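You operate a simulated robot arm through the tools that you are given. There is no shell and no other tool.

You are at the controls of a simulated robot arm. One attempt, no reset.

JOB
Empty the shopping bag: scarf on the seat, each box into the carton pocket its sticker names.
Fine: stand the boxes upright and leave the doorway clear. Set down upright: what you pick out.
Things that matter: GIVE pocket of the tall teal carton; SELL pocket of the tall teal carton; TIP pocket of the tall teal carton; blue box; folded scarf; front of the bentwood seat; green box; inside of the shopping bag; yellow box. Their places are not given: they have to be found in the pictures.

Only the result counts: the job must be done as asked and must still hold three seconds after the hand-in. Knocking over, shifting, dropping, spilling or breaking anything else fails it.

ROBOT AND FRAMES
A 6-joint arm with a two-finger gripper, fixed in place. Base frame: the origin is on the floor under the middle of its stand, x ahead of it, y to its left, z up. Lengths are in mm, angles in degrees, forces in N, time in s.
It reaches about 1572 mm from its shoulder. Its first joint turns from -166.0 to 166.0 degrees. Payload 2.45 kg.
The TCP is the grasp point between the finger pads, 20 mm short of the fingertips. In the tool frame z runs along the fingers and y along their closing line. The gripper opens to 140 mm; its body begins 168 mm behind the TCP.
Orientation is told as [roll, pitch, yaw] about the base's x, y, z axes, in that order, counted from this pose: with the fingers straight down and closing along the base's y, the tool's x points along the base's -x, its y along +y and its z along -z.

CONTROLS
- The arm moves only by the tool step_arm. Its arguments are lists of equal length, an entry for each row: "delta_pos": the shift along the tool's x, y, z in mm, a list of three; "rotation": the turn, a rotation vector about the tool's x, y, z in degrees, a list of three. In form: {"delta_pos": [[x, y, z], ...], "rotation": [[wx, wy, wz], ...]}. A call has 1 to 20 rows; each row is the pose to reach, as a shift and turn from the pose commanded when the call began, along the tool's axes at that moment. "hand" is the finger opening in mm, from 0 to 140, set as the call begins (left out, the last holds). Rows are played at 5 a second. More than 50 mm and 8.6 degrees between two rows, or a gripper value outside its range, and nothing of the call is played. A pose out of reach is approached as far as the arm can. The call stops where the force on the tool passes 40 N (or 10 N more than at its start, if that is more) or the arm is blocked; 0.2 s more then pass. The fingers move at their own pace (about 45 mm/s each) and stop on an object; they squeeze with about 24 N. The grip force told is the motor's: it shows also when the fingers shut on nothing. Time passes only in rows, and 0.2 s behind the last, so rows that repeat a pose let the fingers close. The reply holds the time, the measured pose of the TCP, the force on the tool along the base axes, the opening and the grip force, in the units named above and with some noise, with the torque about the TCP (base axes, N m) and any sound that the robot's microphone picked up.
- Cameras (640 x 400 px; columns grow to the right, rows downward): "scene" is fixed at [221, 499.3, 1200.1]; the picture's right is [0.11, -0.99, 0.00], its down [-0.61, -0.06, -0.79] and it looks along [0.79, 0.08, -0.61] (base axes); focal length 266 px, centre (320, 200). "wrist" rides on the gripper at [78, 11, -209] in the tool frame; the picture's right is [-0.14, 0.99, 0.00], its down [-0.92, -0.13, -0.37] and it looks along [-0.37, -0.05, 0.93] (tool axes); focal length 280 px, centre (320, 200).
- grab_frame(camera): a new picture of that camera. The clock stands still meanwhile.
- point_at(camera, pixels): there is no depth. For up to 12 entries [column, row, z] of the newest picture of that camera ("zoom" is the newest enlarged one), the place [x, y] in the base frame at which the ray of that pixel passes the height z, good to about 2 mm. The clock stands still meanwhile.
- inspect(camera, box): a new picture of the part [left, top, right, bottom] of that camera's present view, enlarged. The clock stands still meanwhile.
- sign_off(): hands the job in; it is judged then, once.

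Open the gripper and draw the arm clear of the work before you hand the job in, unless the task says otherwise.

The tools are called after "Call:" by a JSON object that holds its "op" and its "data". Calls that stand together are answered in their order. step_arm: Moves the arm, as the interface text tells. Its arguments: {"type":"object","properties":{"delta_pos":{"type":"array","items":{"type":"array","items":{"type":"number"}}},"rotation":{"type":"array","items":{"type":"array","items":{"type":"number"}}},"hand":{"type":"number"}},"required":["delta_pos","rotation"]} The other tools are called the same way: grab_frame (camera) takes a picture; point_at (camera, pixels) gives the place at which the rays of pixels pass given heights; inspect (camera, box) takes an enlarged picture of a part of a camera's view; sign_off () hands the job in.

At the start:

```text
time_s: 0.0
tcp_pos: [546.2, 647.0, 1014.4]
ee_rot: [0.1, 0.0, 0.0]
force: [0.3, 0.3, -0.1]
wrist_torque: [0.01, -0.01, 0.04]
opening: 140.1
grasp_force: 0.0
```

scene: 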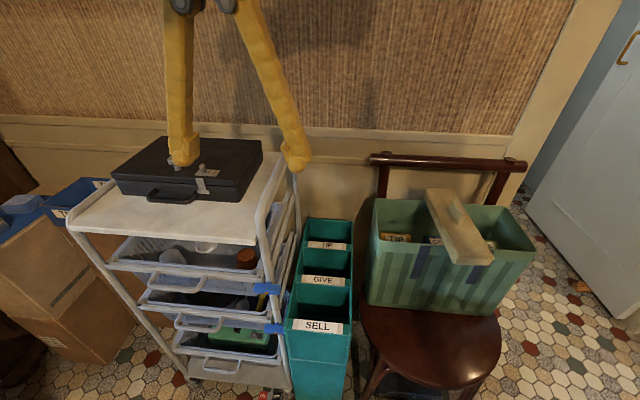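
wrist: 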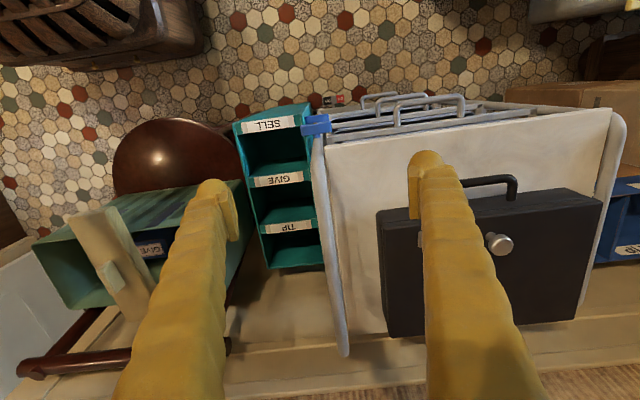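

The scene shows the teal carton with TIP/GIVE/SELL at about (325,280) and the striped bag on the seat at about (450,250), with a scarf over it. I'll enlarge both regions first.

Call:
{"op": "inspect", "data": {"camera": "scene", "box": [350, 140, 550, 330]}}

Call:
{"op": "inspect", "data": {"camera": "scene", "box": [260, 200, 380, 400]}}

Call:
{"op": "inspect", "data": {"camera": "wrist", "box": [0, 80, 340, 400]}}

```text
2.11 times, centred on (450, 235) of scene
```

zoom: 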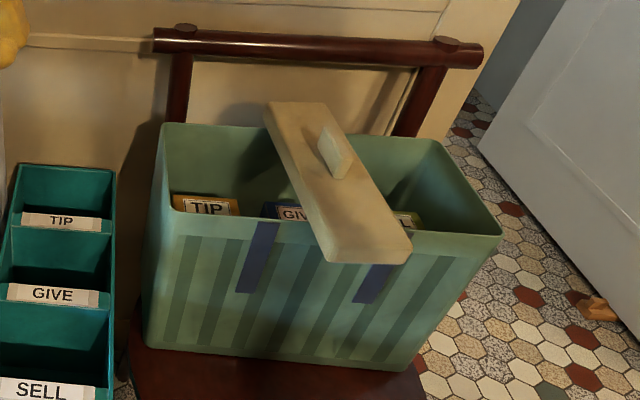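

```text
2.00 times, centred on (320, 300) of scene
```

zoom: 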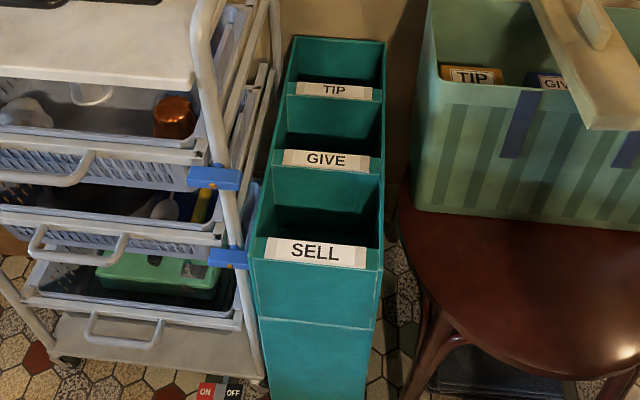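

```text
1.25 times, centred on (170, 240) of wrist
```

zoom: 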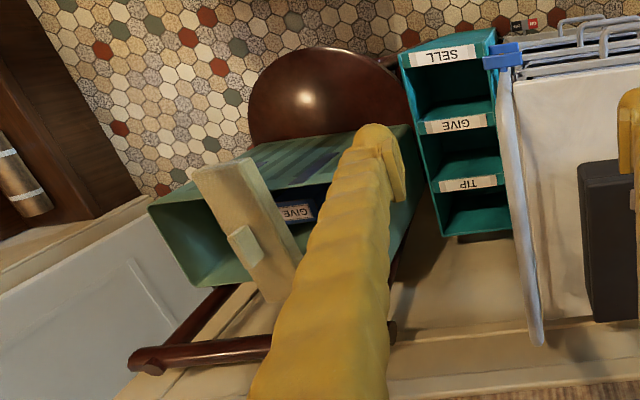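

Features seen in both views can be triangulated. I'll cast rays for bag rim corners, the scarf tab, and the carton labels at several heights from both cameras.

Call:
{"op": "point_at", "data": {"camera": "scene", "pixels": [[536, 250.6, 500], [536, 250.6, 700], [505.5, 205.6, 500], [505.5, 205.6, 700], [456, 212, 500], [456, 212, 700], [323, 281, 300], [323, 281, 500], [318, 326, 300], [318, 326, 500], [327, 246, 300], [327, 246, 500]]}}

Call:
{"op": "point_at", "data": {"camera": "wrist", "pixels": [[34, 245.6, 500], [34, 245.6, 700], [62, 309.6, 500], [62, 309.6, 700], [112, 274, 500], [112, 274, 700], [278, 180, 300], [278, 180, 500], [268, 125, 300], [268, 125, 500], [288, 227, 300], [288, 227, 500]]}}

```text
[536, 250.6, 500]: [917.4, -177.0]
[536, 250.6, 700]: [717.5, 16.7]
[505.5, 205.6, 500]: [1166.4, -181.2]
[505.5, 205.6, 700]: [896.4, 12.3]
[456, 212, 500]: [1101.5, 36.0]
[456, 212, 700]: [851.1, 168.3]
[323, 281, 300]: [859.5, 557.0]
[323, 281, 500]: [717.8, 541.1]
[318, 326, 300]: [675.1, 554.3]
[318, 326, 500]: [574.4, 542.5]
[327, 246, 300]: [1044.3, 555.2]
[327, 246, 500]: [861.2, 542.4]
```

```text
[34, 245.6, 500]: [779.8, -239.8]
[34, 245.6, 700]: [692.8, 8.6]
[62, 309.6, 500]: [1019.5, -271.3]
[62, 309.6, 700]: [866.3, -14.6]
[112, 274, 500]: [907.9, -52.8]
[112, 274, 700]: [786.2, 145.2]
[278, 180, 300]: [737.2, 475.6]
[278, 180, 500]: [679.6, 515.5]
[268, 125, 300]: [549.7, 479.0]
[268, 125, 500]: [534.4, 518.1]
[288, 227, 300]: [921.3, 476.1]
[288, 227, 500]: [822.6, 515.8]
```

Triangulating gives carton label tops at z≈592 (SELL x≈527, GIVE x≈653, TIP x≈777, y≈535). The bag rim is at z≈738, x≈685–840, y≈55–403, and the scarf tab is near (731,234,795). I'll move the gripper above the bag for a better view.

Call:
{"op": "step_arm", "data": {"delta_pos": [[-8, -42, 0], [-16, -84, 0], [-24, -126, 0], [-32, -168, 0], [-40, -210, 0], [-48, -252, -6], [-54, -294, -12], [-60, -336, -18], [-64, -378, -24], [-64, -417, -36], [-64, -417, -36]], "rotation": [[0, 0, 0], [0, 0, 0], [0, 0, 0], [0, 0, 0], [0, 0, 0], [0, 0, 0], [0, 0, 0], [0, 0, 0], [0, 0, 0], [0, 0, 0], [0, 0, 0]]}}

```text
time_s: 2.4
tcp_pos: [609.4, 230.6, 1048.1]
ee_rot: [0.1, 0.1, 0.1]
force: [0.8, 1.0, 0.8]
wrist_torque: [0.03, -0.02, 0.02]
opening: 140.3
grasp_force: 0.1
```

The arm is now over the near side of the bag. I'll look with both cameras.

Call:
{"op": "grab_frame", "data": {"camera": "wrist"}}

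Call:
{"op": "grab_frame", "data": {"camera": "scene"}}

```text
taken
```

wrist: 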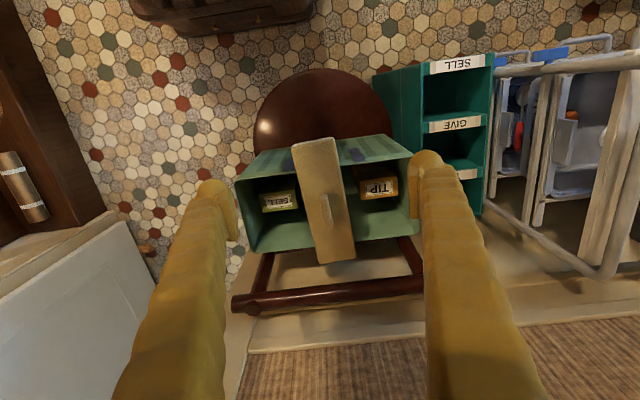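

```text
taken
```

scene: 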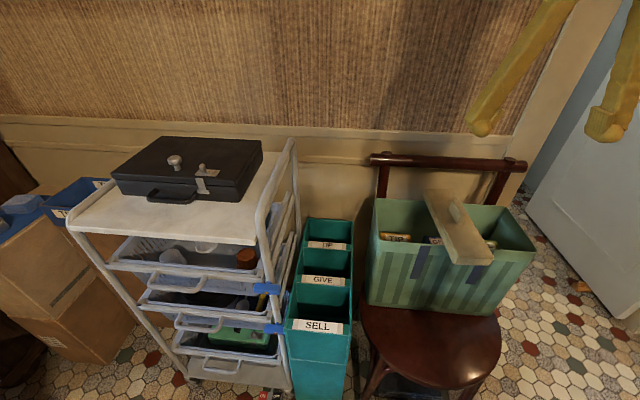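

The wrist view now shows the SELL sticker on the green box (280,200) and TIP on the yellow one (380,188), with the scarf between them. I'll enlarge it.

Call:
{"op": "inspect", "data": {"camera": "wrist", "box": [220, 110, 440, 280]}}

Call:
{"op": "inspect", "data": {"camera": "wrist", "box": [340, 40, 520, 220]}}

Call:
{"op": "inspect", "data": {"camera": "scene", "box": [360, 170, 550, 290]}}

```text
2.35 times, centred on (330, 195) of wrist
```

zoom: 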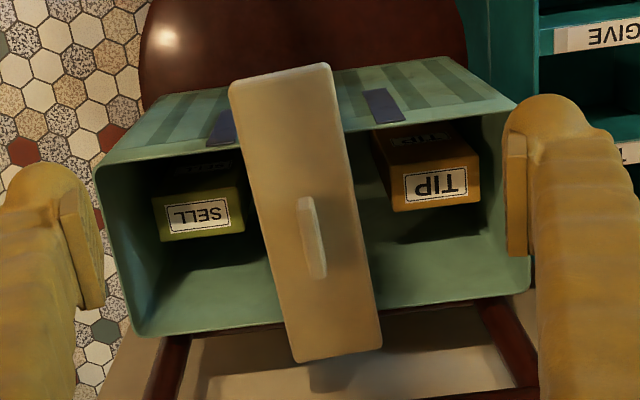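

```text
2.22 times, centred on (430, 130) of wrist
```

zoom: 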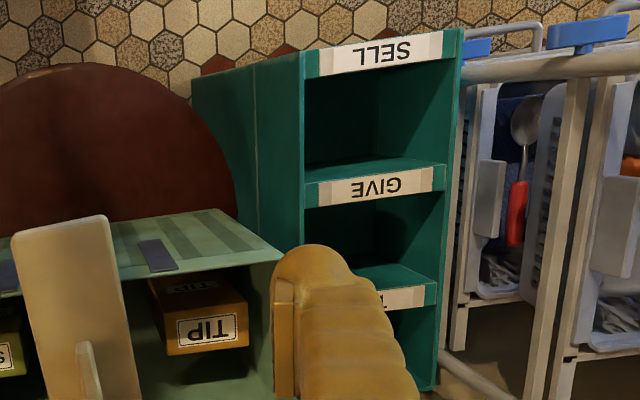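

```text
3.33 times, centred on (455, 230) of scene
```

zoom: 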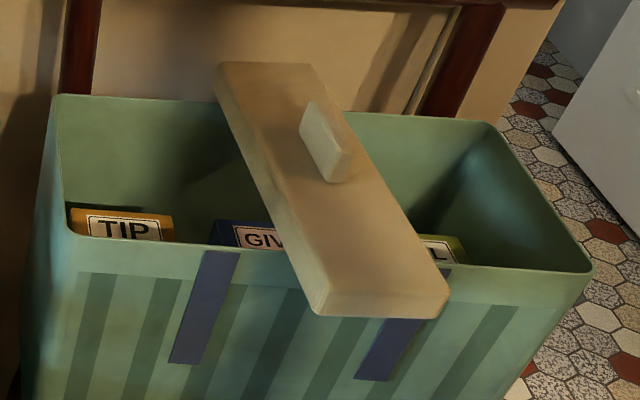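

I'll triangulate the box tops, the scarf corners, the tab and the bag rim using matching pixels from both views.

Call:
{"op": "point_at", "data": {"camera": "wrist", "pixels": [[398.1, 196.3, 500], [398.1, 196.3, 700], [361.5, 200.1, 500], [361.5, 200.1, 700], [286.6, 228, 650], [286.6, 228, 750], [323.5, 139, 650], [323.5, 139, 800], [292, 146, 650], [292, 146, 800], [345.5, 259, 650], [345.5, 259, 800]]}}

Call:
{"op": "point_at", "data": {"camera": "scene", "pixels": [[380, 232.4, 500], [380, 232.4, 700], [410.6, 234.2, 500], [410.6, 234.2, 700], [493, 246, 650], [493, 246, 750], [489.5, 257.5, 650], [489.5, 257.5, 800], [455.5, 256, 650], [455.5, 256, 800], [448, 189.5, 650], [448, 189.5, 800]]}}

Call:
{"op": "inspect", "data": {"camera": "scene", "box": [415, 180, 505, 270]}}

Call:
{"op": "inspect", "data": {"camera": "wrist", "box": [270, 125, 380, 275]}}

```text
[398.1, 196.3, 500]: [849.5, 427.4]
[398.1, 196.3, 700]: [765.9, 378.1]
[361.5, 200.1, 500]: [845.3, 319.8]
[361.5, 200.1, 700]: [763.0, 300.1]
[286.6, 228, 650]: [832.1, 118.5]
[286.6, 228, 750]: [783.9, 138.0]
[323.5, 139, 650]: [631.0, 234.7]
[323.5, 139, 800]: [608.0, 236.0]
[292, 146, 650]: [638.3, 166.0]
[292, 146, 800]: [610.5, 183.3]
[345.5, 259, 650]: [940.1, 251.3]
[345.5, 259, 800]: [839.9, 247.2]
```

```text
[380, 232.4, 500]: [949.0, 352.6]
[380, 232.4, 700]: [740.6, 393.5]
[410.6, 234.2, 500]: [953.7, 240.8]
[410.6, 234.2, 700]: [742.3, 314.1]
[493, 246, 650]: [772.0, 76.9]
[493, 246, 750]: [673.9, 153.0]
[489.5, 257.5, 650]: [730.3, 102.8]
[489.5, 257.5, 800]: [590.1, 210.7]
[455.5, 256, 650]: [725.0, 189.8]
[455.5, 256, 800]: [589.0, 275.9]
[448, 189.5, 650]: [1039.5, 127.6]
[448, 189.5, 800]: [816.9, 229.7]
```

```text
4.44 times, centred on (460, 225) of scene
```

zoom: 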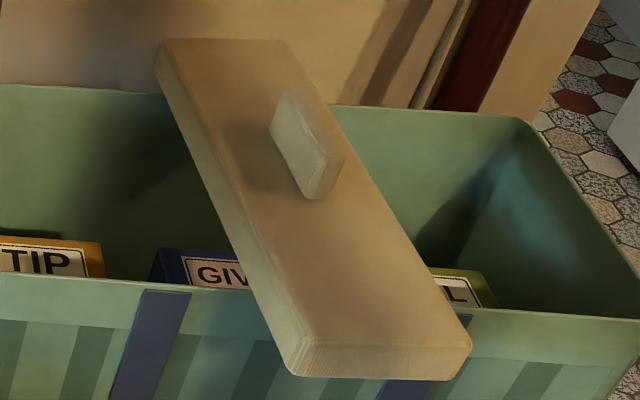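

```text
2.67 times, centred on (325, 200) of wrist
```

zoom: 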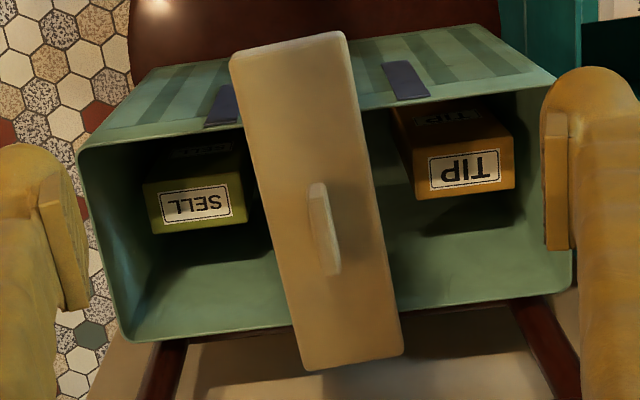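

The yellow box top is about z 665, x 737–779, y 303–387. The scarf is level at z≈770, running x 615–860 around y≈222, with its tab near (740,222) along the scarf's length. I'll move above the tab with a narrower opening.

Call:
{"op": "step_arm", "data": {"delta_pos": [[-25, -2, 25], [-50, -4, 55], [-80, -6, 90], [-105, -8, 120], [-130, -8.6, 150], [-130.6, -8.6, 180], [-130.6, -8.6, 180]], "rotation": [[0, 0, -0.5], [0, 0, -1], [0, 0, -1.5], [0, 0, -2], [0, 0, -3], [0, 0, -3], [0, 0, -3]], "hand": 60}}

```text
time_s: 4.0
tcp_pos: [739.9, 222.4, 868.7]
ee_rot: [0.0, 0.0, 3.1]
force: [-0.2, -0.1, -0.7]
wrist_torque: [-0.01, -0.01, 0.0]
opening: 60.0
grasp_force: 0.0
```

The TCP is at (740,222,869) with 60 mm opening. I'll check the alignment with the tab in both views.

Call:
{"op": "inspect", "data": {"camera": "wrist", "box": [200, 60, 440, 260]}}

Call:
{"op": "inspect", "data": {"camera": "scene", "box": [390, 120, 530, 270]}}

```text
2.00 times, centred on (320, 160) of wrist
```

zoom: 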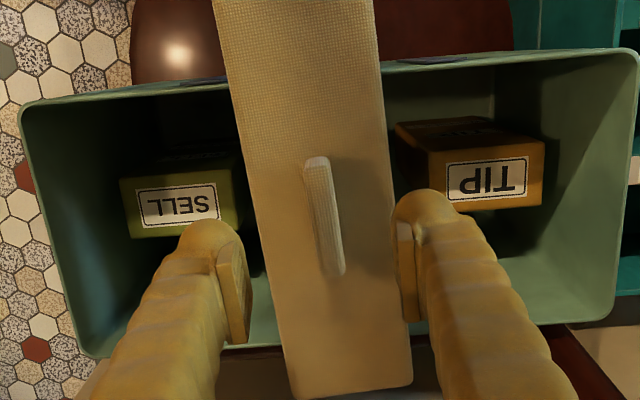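

```text
2.67 times, centred on (460, 195) of scene
```

zoom: 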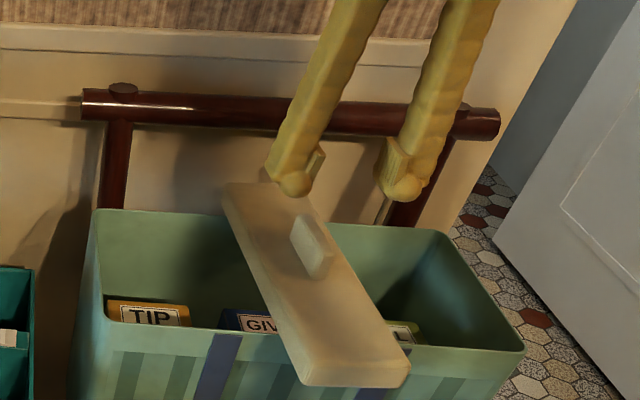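

The tab sits about 3 mm to the +y side of the TCP axis and the yaw matches. I'll go down to z≈795 with the fingertips just above the scarf, keeping them open.

Call:
{"op": "step_arm", "data": {"delta_pos": [[0, 1, 20], [-1, 2, 40], [-1, 3, 58], [-1, 3, 68], [-1, 3, 73]], "rotation": [[0, 0, 0], [0, 0, 0], [0, 0, 0], [0, 0, 0], [0, 0, 0]]}}

```text
time_s: 5.2
tcp_pos: [741.8, 225.3, 796.3]
ee_rot: [0.1, -0.2, 2.9]
force: [0.2, -1.1, 1.1]
wrist_torque: [0.03, 0.0, -0.04]
opening: 59.8
grasp_force: 0.1
```

No contact force at z=796. I'll check the finger height relative to the tab.

Call:
{"op": "inspect", "data": {"camera": "scene", "box": [400, 140, 520, 270]}}

Call:
{"op": "inspect", "data": {"camera": "wrist", "box": [200, 80, 440, 280]}}

```text
3.08 times, centred on (460, 205) of scene
```

zoom: 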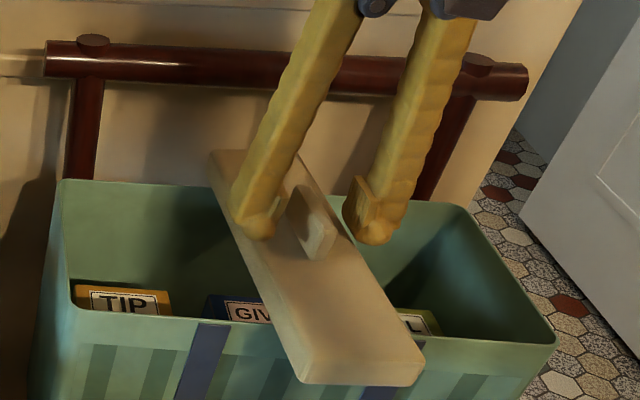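

```text
2.00 times, centred on (320, 180) of wrist
```

zoom: 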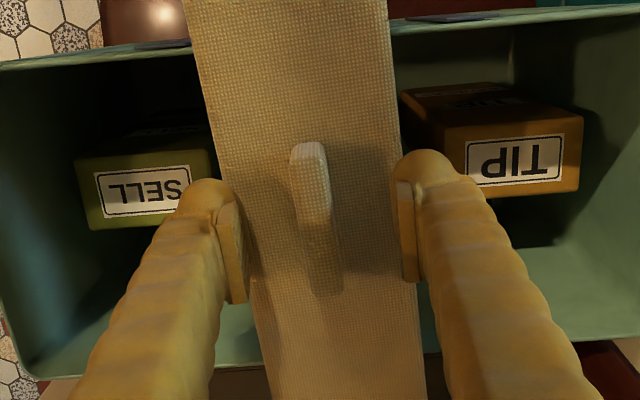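

The fingers straddle the tab with small clearance above the scarf, so I'll close on it.

Call:
{"op": "step_arm", "data": {"delta_pos": [[0, 0, 0], [0, 0, 0], [0, 0, 0], [0, 0, 0], [0, 0, 0], [0, 0, 0]], "rotation": [[0, 0, 0], [0, 0, 0], [0, 0, 0], [0, 0, 0], [0, 0, 0], [0, 0, 0]], "hand": 0}}

```text
time_s: 6.6
tcp_pos: [740.9, 226.4, 794.8]
ee_rot: [0.1, -0.1, 3.0]
force: [-0.3, -0.2, -0.5]
wrist_torque: [-0.01, 0.01, 0.02]
opening: 12.8
grasp_force: 24.1
```

The tab is held at 12.8 mm opening with 24 N. I'll lift straight up 120 mm.

Call:
{"op": "step_arm", "data": {"delta_pos": [[0, 0, -8], [0, 0, -25], [0, 0, -50], [0, 0, -80], [0, 0, -110], [0, 0, -130]], "rotation": [[0, 0, 0], [0, 0, 0], [0, 0, 0], [0, 0, 0], [0, 0, 0], [0, 0, 0]]}}

Call:
{"op": "grab_frame", "data": {"camera": "scene"}}

Call:
{"op": "grab_frame", "data": {"camera": "wrist"}}

```text
time_s: 8.0
tcp_pos: [741.0, 224.9, 926.9]
ee_rot: [0.2, 0.1, 3.0]
force: [0.9, -0.6, -1.0]
wrist_torque: [0.0, 0.01, 0.0]
opening: 12.8
grasp_force: 24.1
```

```text
taken
```

scene: 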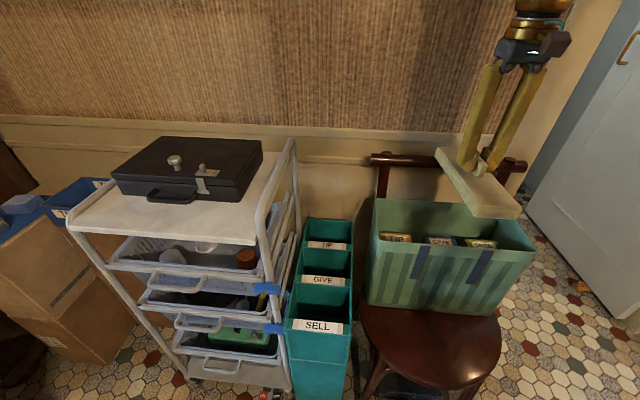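

```text
taken
```

wrist: 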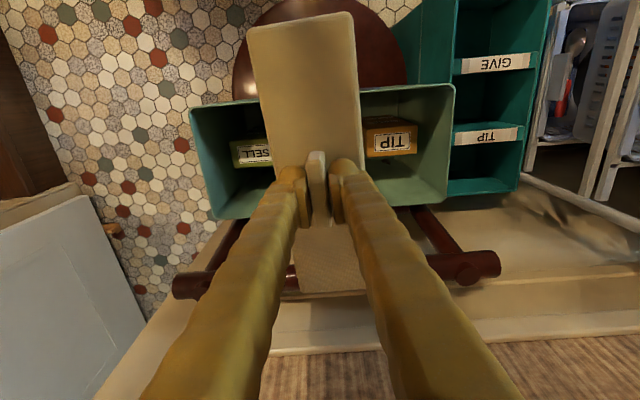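

The scarf hangs level from the hand. I'll pull it back toward the seat front (x≈580, y≈240) and turn it 87° so its length lies across the seat, staying high while I do so.

Call:
{"op": "step_arm", "data": {"delta_pos": [[40, 6, 0], [80, 12, 0], [120, 18, 0], [159, 23.4, 0], [159, 23.4, 0], [159, 23.4, 0], [159, 23.4, 0], [159, 23.4, 0], [159, 23.4, 0], [159, 23.4, 0], [159, 23.4, 0], [159, 23.4, 0], [159, 23.4, 0], [159, 23.4, 0], [159, 23.4, 0], [159, 23.4, 0]], "rotation": [[0, 0, 0], [0, 0, 0], [0, 0, -7], [0, 0, -14], [0, 0, -21], [0, 0, -28], [0, 0, -35], [0, 0, -42], [0, 0, -49], [0, 0, -56], [0, 0, -63], [0, 0, -70], [0, 0, -77], [0, 0, -84], [0, 0, -87], [0, 0, -87]]}}

Call:
{"op": "grab_frame", "data": {"camera": "scene"}}

Call:
{"op": "grab_frame", "data": {"camera": "wrist"}}

```text
time_s: 11.4
tcp_pos: [580.4, 238.9, 925.9]
ee_rot: [0.0, -0.1, 90.2]
force: [-0.2, 0.0, -0.3]
wrist_torque: [0.0, 0.0, 0.0]
opening: 13.2
grasp_force: 23.9
```

```text
taken
```

scene: 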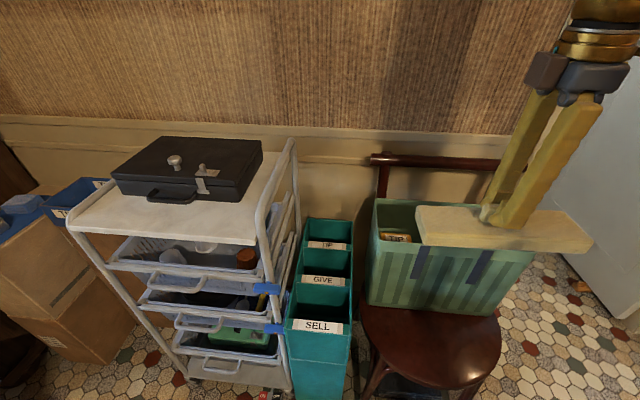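

```text
taken
```

wrist: 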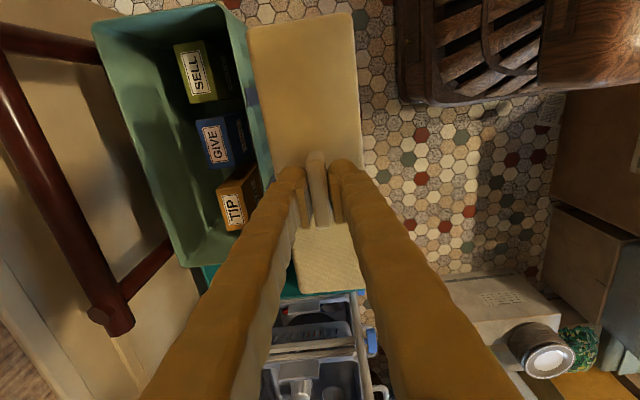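

The scarf is turned across the seat at yaw 90°, with the TCP at (580,239,926). The seat top should be near z≈460 and the scarf bottom hangs ~57 mm below the TCP, so I'll lower to 560 first.

Call:
{"op": "step_arm", "data": {"delta_pos": [[0, -1, 40], [0, -2, 85], [0, -2, 130], [0, -2, 175], [0, -2, 220], [0, -2, 265], [0, -2, 305], [0, -2, 335], [0, -2, 355], [0, -2, 363], [0, -2, 363]], "rotation": [[0, 0, 0], [0, 0, 0], [0, 0, 0], [0, 0, 0], [0, 0, 0], [0, 0, 0], [0, 0, 0], [0, 0, 0], [0, 0, 0], [0, 0, 0], [0, 0, 0]]}}

Call:
{"op": "grab_frame", "data": {"camera": "scene"}}

Call:
{"op": "grab_frame", "data": {"camera": "wrist"}}

```text
time_s: 13.8
tcp_pos: [583.0, 241.1, 564.0]
ee_rot: [0.0, -0.1, 90.0]
force: [-0.7, 0.0, -0.9]
wrist_torque: [0.01, 0.02, 0.0]
opening: 12.9
grasp_force: 24.3
```

```text
taken
```

scene: 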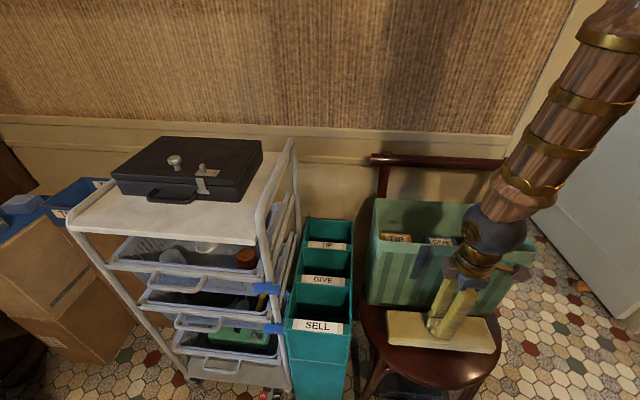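

```text
taken
```

wrist: 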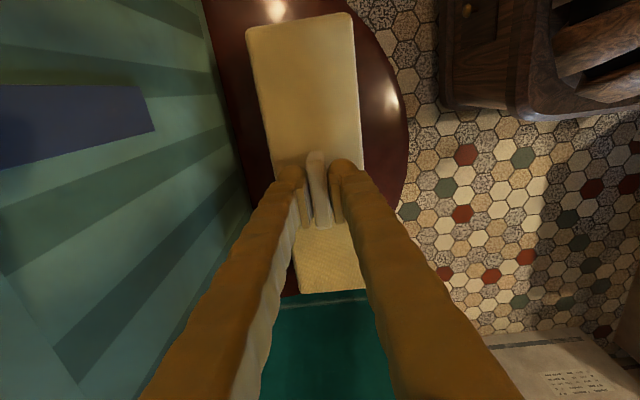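

The scarf is over the seat front with clearance to the bag. I'll continue lowering gently.

Call:
{"op": "step_arm", "data": {"delta_pos": [[0, 0, 12], [0, 0, 22], [0, 0, 30], [0, 0, 35], [0, 0, 38]], "rotation": [[0, 0, 0], [0, 0, 0], [0, 0, 0], [0, 0, 0], [0, 0, 0]]}}

Call:
{"op": "inspect", "data": {"camera": "scene", "box": [350, 280, 520, 400]}}

```text
time_s: 15.0
tcp_pos: [583.3, 240.3, 524.8]
ee_rot: [0.0, -0.1, 90.0]
force: [-0.2, -0.2, -1.7]
wrist_torque: [0.0, -0.02, 0.01]
opening: 12.7
grasp_force: 23.7
```

```text
3.33 times, centred on (435, 340) of scene
```

zoom: 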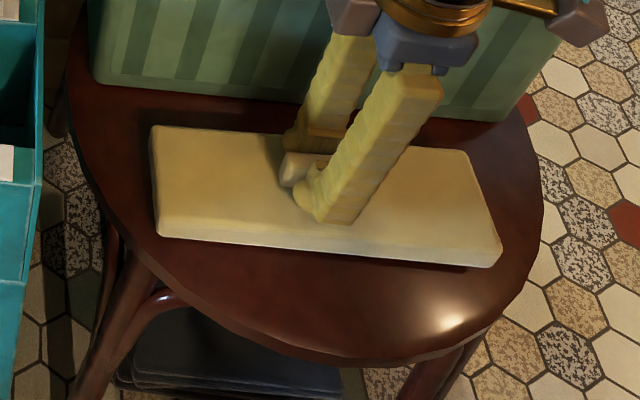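

The scarf is close to the seat with no contact force yet (-1.7 N). I'll go down in small steps.

Call:
{"op": "step_arm", "data": {"delta_pos": [[0, 0, 2], [0, 0, 4], [0, 0, 5]], "rotation": [[0, 0, 0], [0, 0, 0], [0, 0, 0]]}}

```text
time_s: 15.8
tcp_pos: [583.3, 240.7, 518.8]
ee_rot: [0.0, -0.1, 90.0]
force: [-1.3, -0.4, 0.5]
wrist_torque: [0.21, -0.08, 0.02]
opening: 12.7
grasp_force: 24.6
```

Torque changed a little (0.21 N m), perhaps first contact. I'll go another 2 mm.

Call:
{"op": "step_arm", "data": {"delta_pos": [[0, 0, 1], [0, 0, 2]], "rotation": [[0, 0, 0], [0, 0, 0]]}}

Call:
{"op": "inspect", "data": {"camera": "scene", "box": [350, 280, 520, 400]}}

```text
time_s: 16.4
tcp_pos: [584.9, 239.9, 518.1]
ee_rot: [0.0, -0.1, 90.1]
force: [-0.5, -2.1, 3.4]
wrist_torque: [0.4, 0.02, 0.14]
opening: 12.8
grasp_force: 24.4
```

```text
3.33 times, centred on (435, 340) of scene
```

zoom: 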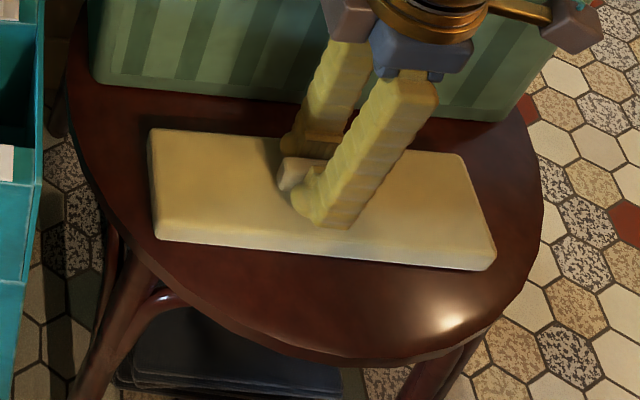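

The force rose to 3.4 N, so the scarf is resting on the seat. I'll open the fingers a little to release it.

Call:
{"op": "step_arm", "data": {"delta_pos": [[0, 0, 0], [0, 0, 0], [0, 0, 0]], "rotation": [[0, 0, 0], [0, 0, 0], [0, 0, 0]], "hand": 45}}

Call:
{"op": "inspect", "data": {"camera": "wrist", "box": [200, 0, 440, 300]}}

```text
time_s: 17.2
tcp_pos: [583.1, 240.8, 518.5]
ee_rot: [0.0, 0.0, 90.1]
force: [-0.6, 0.2, -0.4]
wrist_torque: [-0.01, 0.02, 0.03]
opening: 45.0
grasp_force: 0.1
```

```text
1.33 times, centred on (320, 150) of wrist
```

zoom: 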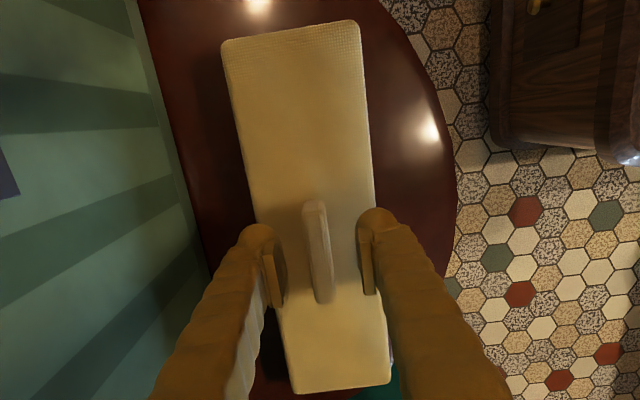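

The scarf is released and lies flat on the seat front. I'll rise straight up.

Call:
{"op": "step_arm", "data": {"delta_pos": [[0, 0, -15], [0, 0, -45], [0, 0, -90], [0, 0, -135], [0, 0, -180], [0, 0, -225], [0, 0, -270], [0, 0, -315], [0, 0, -360], [0, 0, -400], [0, 0, -430], [0, 0, -430]], "rotation": [[0, 0, 0], [0, 0, 0], [0, 0, 0], [0, 0, 0], [0, 0, 0], [0, 0, 0], [0, 0, 0], [0, 0, 0], [0, 0, 0], [0, 0, 0], [0, 0, 0], [0, 0, 0]]}}

Call:
{"op": "grab_frame", "data": {"camera": "scene"}}

Call:
{"op": "grab_frame", "data": {"camera": "wrist"}}

```text
time_s: 19.8
tcp_pos: [581.6, 240.3, 949.0]
ee_rot: [0.1, 0.0, 90.0]
force: [-0.9, 1.2, -0.1]
wrist_torque: [-0.02, 0.0, 0.01]
opening: 44.8
grasp_force: 0.1
```

```text
taken
```

scene: 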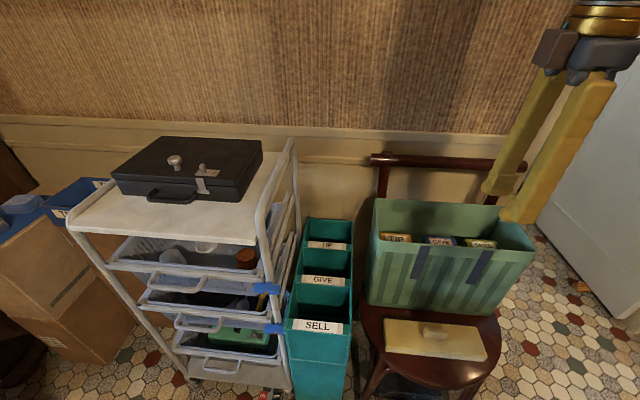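

```text
taken
```

wrist: 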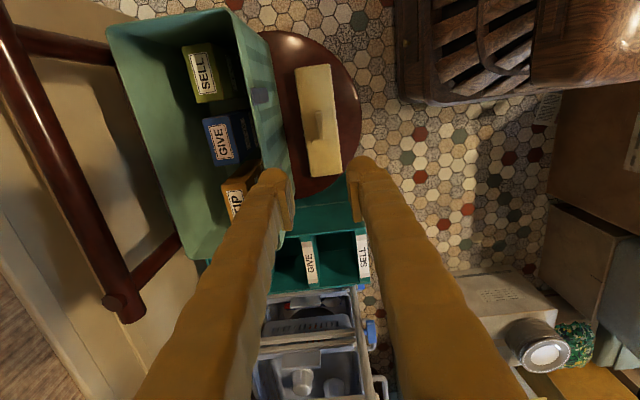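

The scarf is in place and nothing else moved. I'll move above the bag to look inside it, staying at z≈950.

Call:
{"op": "step_arm", "data": {"delta_pos": [[0, -35, -10], [0, -70, -20], [0, -105, -30], [0, -140, -40], [0, -165, -50], [0, -165, -50]], "rotation": [[0, 0, 0], [0, 0, 0], [0, 0, 0], [0, 0, 0], [0, 0, 0], [0, 0, 0]], "hand": 100}}

Call:
{"op": "grab_frame", "data": {"camera": "wrist"}}

Call:
{"op": "inspect", "data": {"camera": "scene", "box": [360, 140, 550, 280]}}

```text
time_s: 21.2
tcp_pos: [748.8, 241.0, 998.7]
ee_rot: [0.0, -0.1, 90.0]
force: [-0.4, 0.5, 1.1]
wrist_torque: [0.01, 0.02, -0.01]
opening: 99.8
grasp_force: 0.0
```

```text
taken
```

wrist: 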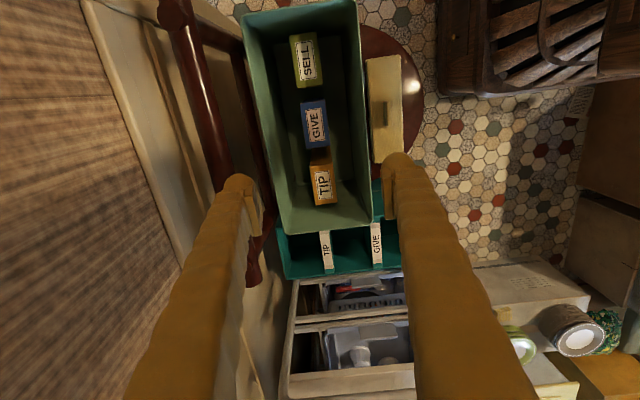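

```text
2.86 times, centred on (455, 210) of scene
```

zoom: 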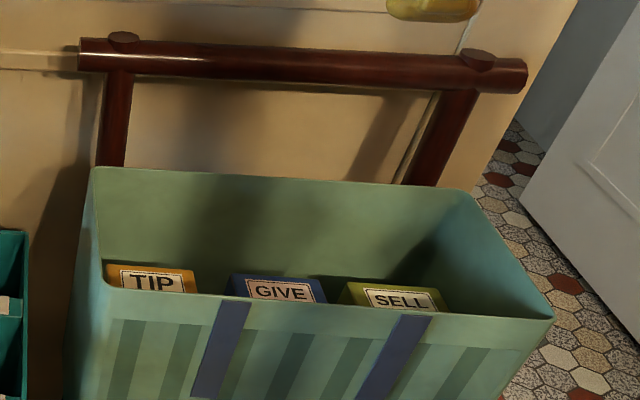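

All three boxes are now visible: yellow TIP, blue GIVE, green SELL. I'll zoom in for measurements.

Call:
{"op": "inspect", "data": {"camera": "wrist", "box": [230, 0, 400, 240]}}

Call:
{"op": "inspect", "data": {"camera": "wrist", "box": [260, 170, 420, 300]}}

```text
1.67 times, centred on (315, 120) of wrist
```

zoom: 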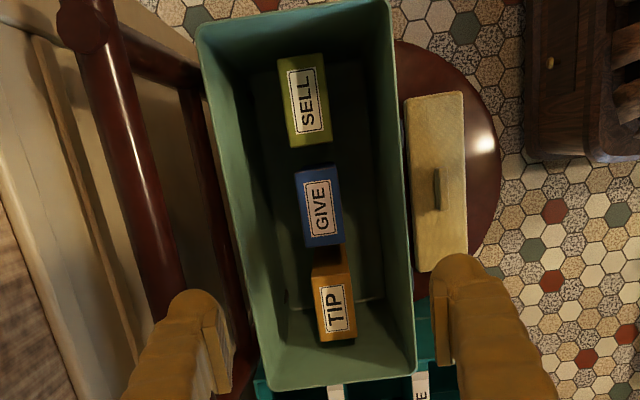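

```text
3.08 times, centred on (340, 235) of wrist
```

zoom: 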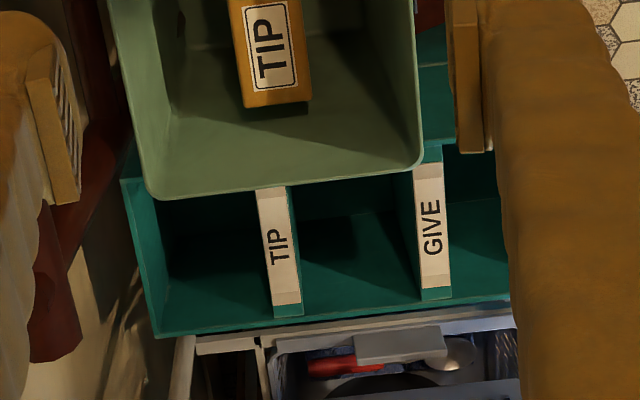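

I'll cast rays for the rear top edges of each box from both cameras to get heights.

Call:
{"op": "point_at", "data": {"camera": "wrist", "pixels": [[315, 205.2, 600], [315, 205.2, 700], [310.8, 158.4, 600], [310.8, 158.4, 700], [306, 148.8, 600], [306, 148.8, 700], [300, 102.6, 600], [300, 102.6, 700], [297, 88.8, 600], [297, 88.8, 700], [289.8, 37.2, 600], [289.8, 37.2, 700]]}}

Call:
{"op": "point_at", "data": {"camera": "scene", "pixels": [[379.7, 232.1, 600], [379.7, 232.1, 700], [409.5, 234.2, 600], [409.5, 234.2, 700], [424.2, 235.6, 600], [424.2, 235.6, 700], [454.3, 238, 600], [454.3, 238, 700], [463.8, 238.7, 600], [463.8, 238.7, 700], [496, 241.2, 600], [496, 241.2, 700]]}}

Call:
{"op": "point_at", "data": {"camera": "wrist", "pixels": [[332.4, 157.2, 665], [337.2, 202.2, 665], [315, 205.2, 665], [310.8, 158.4, 665], [325.8, 99.6, 665], [329.4, 145.8, 665], [306, 148.8, 665], [300, 102.6, 665], [316.2, 32.4, 665], [321.6, 82.8, 665], [297, 88.8, 665], [289.8, 37.2, 665]]}}

```text
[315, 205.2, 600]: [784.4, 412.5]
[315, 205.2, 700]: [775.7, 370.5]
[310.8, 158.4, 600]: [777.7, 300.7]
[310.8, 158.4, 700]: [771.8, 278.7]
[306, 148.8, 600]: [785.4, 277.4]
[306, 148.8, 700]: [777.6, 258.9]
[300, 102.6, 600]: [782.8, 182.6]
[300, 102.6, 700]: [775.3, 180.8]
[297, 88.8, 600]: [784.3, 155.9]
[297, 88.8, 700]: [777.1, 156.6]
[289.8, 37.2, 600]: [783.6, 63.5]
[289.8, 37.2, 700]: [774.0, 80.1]
```

```text
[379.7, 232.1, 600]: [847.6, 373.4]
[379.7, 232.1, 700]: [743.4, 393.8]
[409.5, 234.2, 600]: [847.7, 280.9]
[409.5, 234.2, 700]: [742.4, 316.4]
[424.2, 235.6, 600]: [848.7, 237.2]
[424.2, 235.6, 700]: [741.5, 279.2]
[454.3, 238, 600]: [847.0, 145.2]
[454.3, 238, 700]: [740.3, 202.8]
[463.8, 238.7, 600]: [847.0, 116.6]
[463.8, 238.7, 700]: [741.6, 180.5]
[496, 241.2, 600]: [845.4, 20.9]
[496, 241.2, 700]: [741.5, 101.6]
```

```text
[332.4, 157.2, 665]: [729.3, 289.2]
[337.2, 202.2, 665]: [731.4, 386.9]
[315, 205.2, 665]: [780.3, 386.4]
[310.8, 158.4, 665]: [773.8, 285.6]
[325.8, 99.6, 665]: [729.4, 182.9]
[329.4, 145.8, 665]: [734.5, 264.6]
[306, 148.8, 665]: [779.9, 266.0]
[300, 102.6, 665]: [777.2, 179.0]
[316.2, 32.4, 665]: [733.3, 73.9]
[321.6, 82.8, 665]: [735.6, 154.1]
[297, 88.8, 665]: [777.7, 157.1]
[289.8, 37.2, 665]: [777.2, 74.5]
```

All three tops are at z≈665 and x≈732–779. By y they are yellow 304–386, blue 181–265 and green 74–156. Next I'll measure the bag rim, then look straight down into the carton pockets.

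Call:
{"op": "point_at", "data": {"camera": "wrist", "pixels": [[355.8, 3, 738], [370.2, 225, 738], [243, 18, 738], [282, 234, 738]]}}

Call:
{"op": "step_arm", "data": {"delta_pos": [[-40, 11, -5], [-80, 22, -15], [-120, 33, -25], [-160, 44, -31], [-200, 55, -31], [-240, 66, -31], [-280, 77, -31], [-319, 89, -31], [-319, 89, -31]], "rotation": [[0, 0, 0], [0, 0, 0], [0, 0, 0], [0, 0, 0], [0, 0, 0], [0, 0, 0], [0, 0, 0], [0, 0, 0], [0, 0, 0]], "hand": 100}}

Call:
{"op": "grab_frame", "data": {"camera": "wrist"}}

Call:
{"op": "grab_frame", "data": {"camera": "scene"}}

```text
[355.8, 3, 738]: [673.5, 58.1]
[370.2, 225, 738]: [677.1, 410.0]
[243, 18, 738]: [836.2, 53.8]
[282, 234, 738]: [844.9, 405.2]
```

```text
time_s: 23.2
tcp_pos: [657.5, 558.9, 1030.6]
ee_rot: [0.0, -0.2, 90.0]
force: [-0.4, 0.2, 0.5]
wrist_torque: [-0.01, -0.01, 0.01]
opening: 100.0
grasp_force: 0.2
```

```text
taken
```

wrist: 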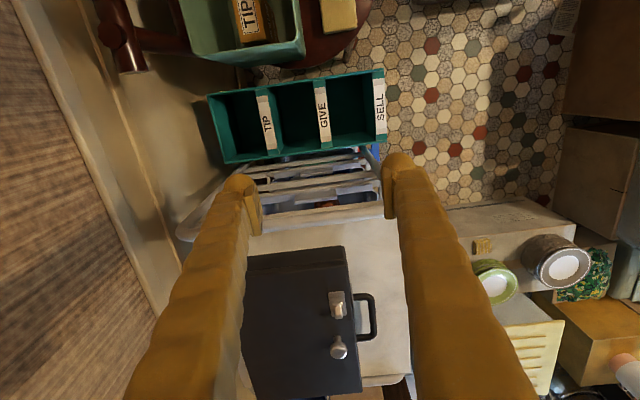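

```text
taken
```

scene: 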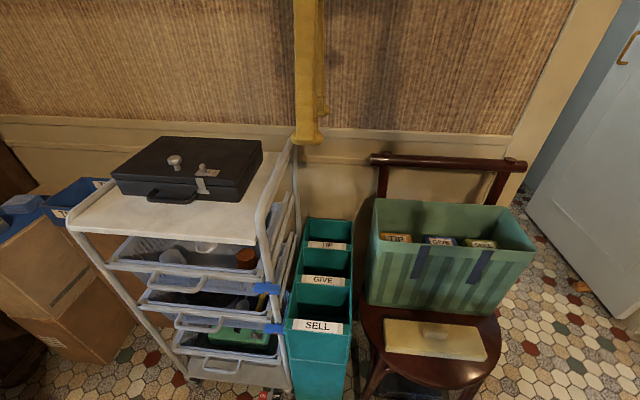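

The carton is visible almost from above at (295,110). I'll enlarge it to find the pocket floors.

Call:
{"op": "inspect", "data": {"camera": "wrist", "box": [200, 60, 400, 170]}}

Call:
{"op": "inspect", "data": {"camera": "scene", "box": [270, 200, 370, 400]}}

```text
3.20 times, centred on (300, 115) of wrist
```

zoom: 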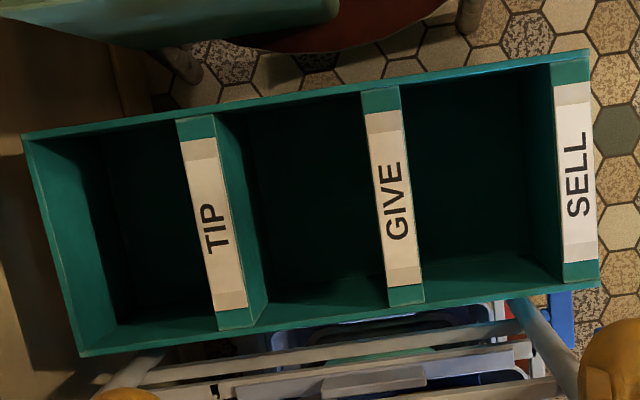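

```text
2.00 times, centred on (320, 300) of scene
```

zoom: 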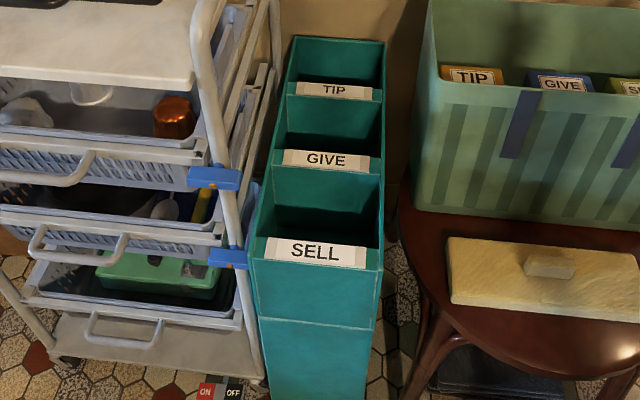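

I'll take tighter views of each pocket to see where the floors are.

Call:
{"op": "inspect", "data": {"camera": "wrist", "box": [200, 90, 290, 170]}}

Call:
{"op": "inspect", "data": {"camera": "wrist", "box": [305, 65, 395, 160]}}

Call:
{"op": "inspect", "data": {"camera": "scene", "box": [285, 210, 365, 340]}}

```text
5.00 times, centred on (245, 130) of wrist
```

zoom: 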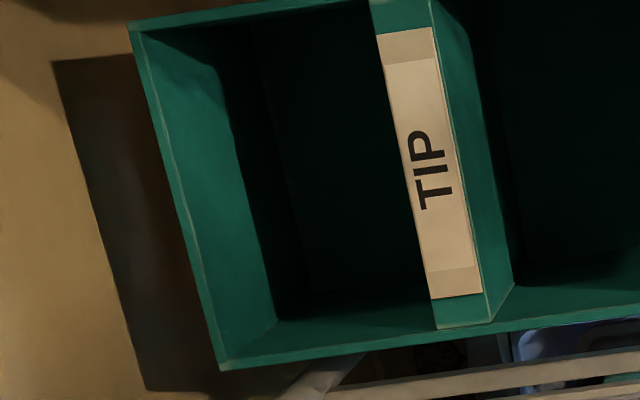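

```text
4.21 times, centred on (350, 112) of wrist
```

zoom: 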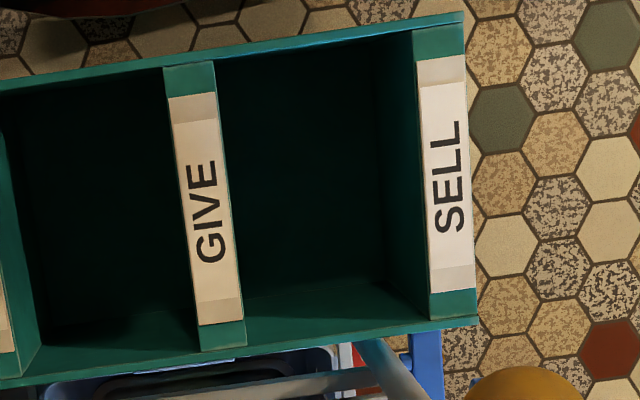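

```text
3.08 times, centred on (325, 275) of scene
```

zoom: 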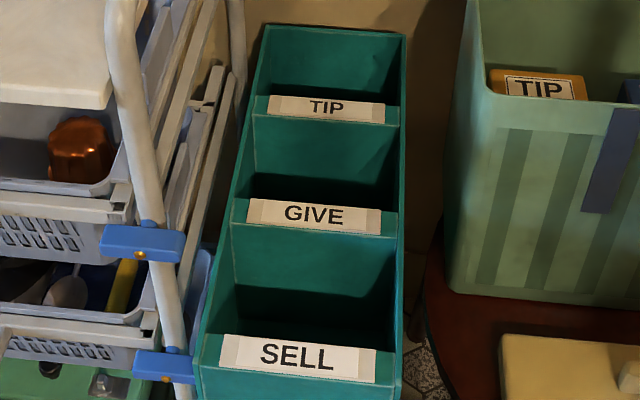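

The pockets look deep, and the front seam suggests a floor near z≈430. I'll get the pocket boundaries at rim height.

Call:
{"op": "point_at", "data": {"camera": "wrist", "pixels": [[218.1, 129, 600], [261.6, 122.8, 600], [273.4, 121.25, 600], [316.9, 113.4, 600], [328.4, 111.9, 600], [374.1, 104.1, 600], [386, 102, 600], [289, 87, 600], [303, 152, 600], [206.9, 95.3, 600], [225, 163.4, 600], [387.5, 141.6, 600]]}}

```text
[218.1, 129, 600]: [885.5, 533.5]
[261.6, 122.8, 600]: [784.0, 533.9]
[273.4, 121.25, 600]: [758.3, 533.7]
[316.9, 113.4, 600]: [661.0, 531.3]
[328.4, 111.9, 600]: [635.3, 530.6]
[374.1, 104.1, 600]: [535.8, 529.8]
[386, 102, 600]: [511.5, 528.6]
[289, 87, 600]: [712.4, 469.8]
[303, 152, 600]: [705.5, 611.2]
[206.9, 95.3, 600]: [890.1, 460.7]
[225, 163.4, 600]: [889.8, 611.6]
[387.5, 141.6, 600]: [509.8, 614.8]
```

Pockets at rim height: TIP x 784–885, GIVE x 661–758, SELL x 536–635, all y ≈468–608. I'll go lower over the carton to see the pocket floors.

Call:
{"op": "step_arm", "data": {"delta_pos": [[8, -10, 40], [14, -20, 80], [20, -32, 125], [24, -42, 160], [24, -42, 170]], "rotation": [[0, 0, 0], [0, 0, 0], [0, 0, 0], [0, 0, 0], [0, 0, 0]], "hand": 140}}

Call:
{"op": "grab_frame", "data": {"camera": "wrist"}}

Call:
{"op": "inspect", "data": {"camera": "wrist", "box": [220, 50, 420, 200]}}

```text
time_s: 24.4
tcp_pos: [699.0, 535.5, 860.4]
ee_rot: [0.0, -0.1, 89.9]
force: [0.5, 0.1, -0.3]
wrist_torque: [0.03, 0.01, 0.04]
opening: 140.0
grasp_force: 0.0
```

```text
taken
```

wrist: 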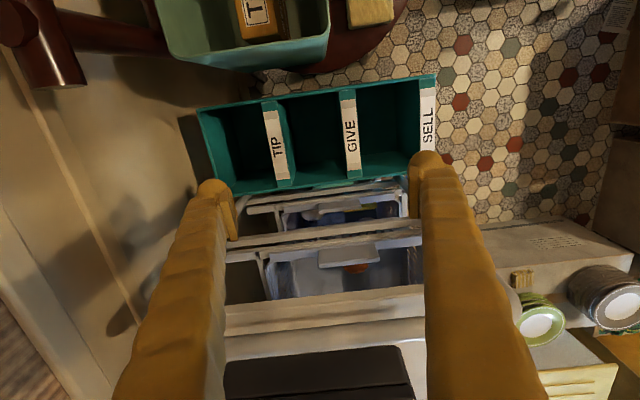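

```text
2.67 times, centred on (320, 125) of wrist
```

zoom: 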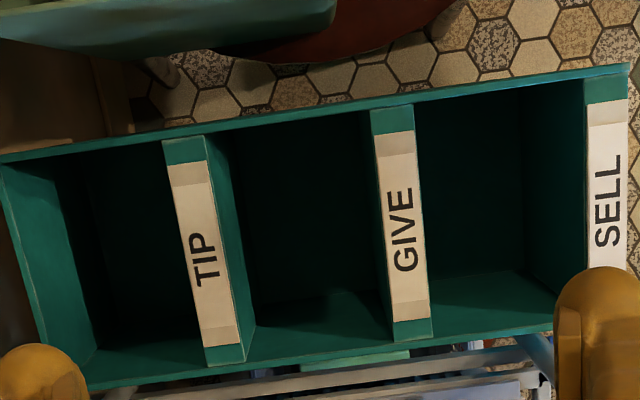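

The floors are dark; I'll enlarge individual pockets to find the floor edges.

Call:
{"op": "inspect", "data": {"camera": "wrist", "box": [280, 90, 350, 190]}}

Call:
{"op": "inspect", "data": {"camera": "wrist", "box": [215, 100, 285, 195]}}

Call:
{"op": "inspect", "data": {"camera": "wrist", "box": [350, 75, 430, 175]}}

```text
4.00 times, centred on (315, 140) of wrist
```

zoom: 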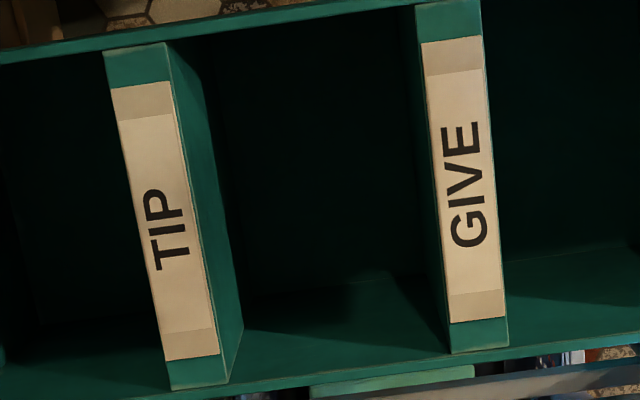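

```text
4.21 times, centred on (250, 148) of wrist
```

zoom: 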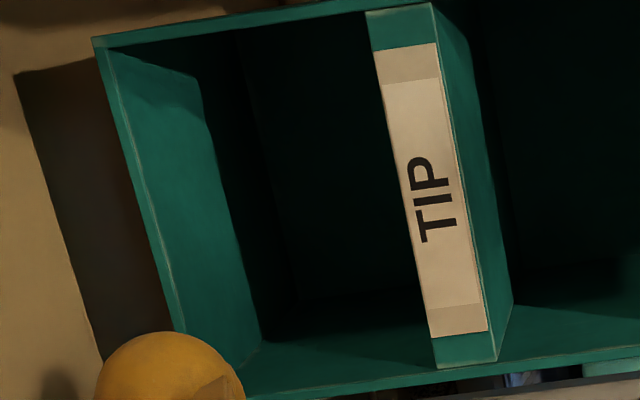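

```text
4.00 times, centred on (390, 125) of wrist
```

zoom: 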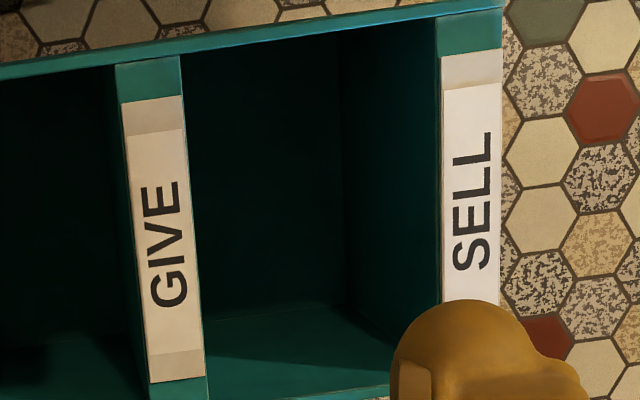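

The SELL pocket's floor edges show a floor near z≈445 and the rim near 600–610, so a ~200 mm box will stand ~40 mm proud. Next I'll move above the yellow box at (757,345) and narrow the opening to 64.

Call:
{"op": "step_arm", "data": {"delta_pos": [[0, 0, -40], [20, -6, -80], [60, -18, -100], [105, -32, -100], [150, -46, -100], [190.5, -58, -100], [190.5, -58, -60], [190.5, -58, -40], [190.5, -58, -40]], "rotation": [[0, 0, 0], [0, 0, 0], [0, 0, 0], [0, 0, 0], [0, 0, 0], [0, 0, 0], [0, 0, 0], [0, 0, 0], [0, 0, 0]], "hand": 64}}

Call:
{"op": "grab_frame", "data": {"camera": "wrist"}}

Call:
{"op": "grab_frame", "data": {"camera": "scene"}}

```text
time_s: 26.4
tcp_pos: [760.0, 344.6, 898.9]
ee_rot: [-0.1, -0.1, 90.0]
force: [-0.1, 0.9, 0.6]
wrist_torque: [-0.02, -0.01, 0.02]
opening: 64.0
grasp_force: 0.0
```

```text
taken
```

wrist: 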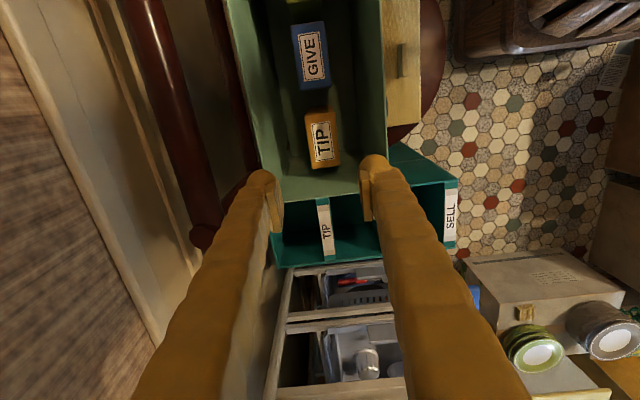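

```text
taken
```

scene: 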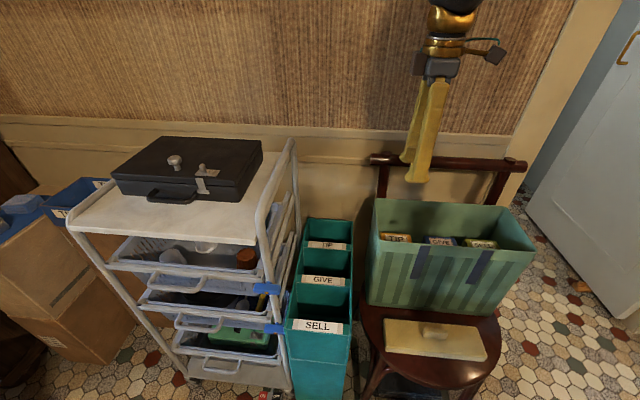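

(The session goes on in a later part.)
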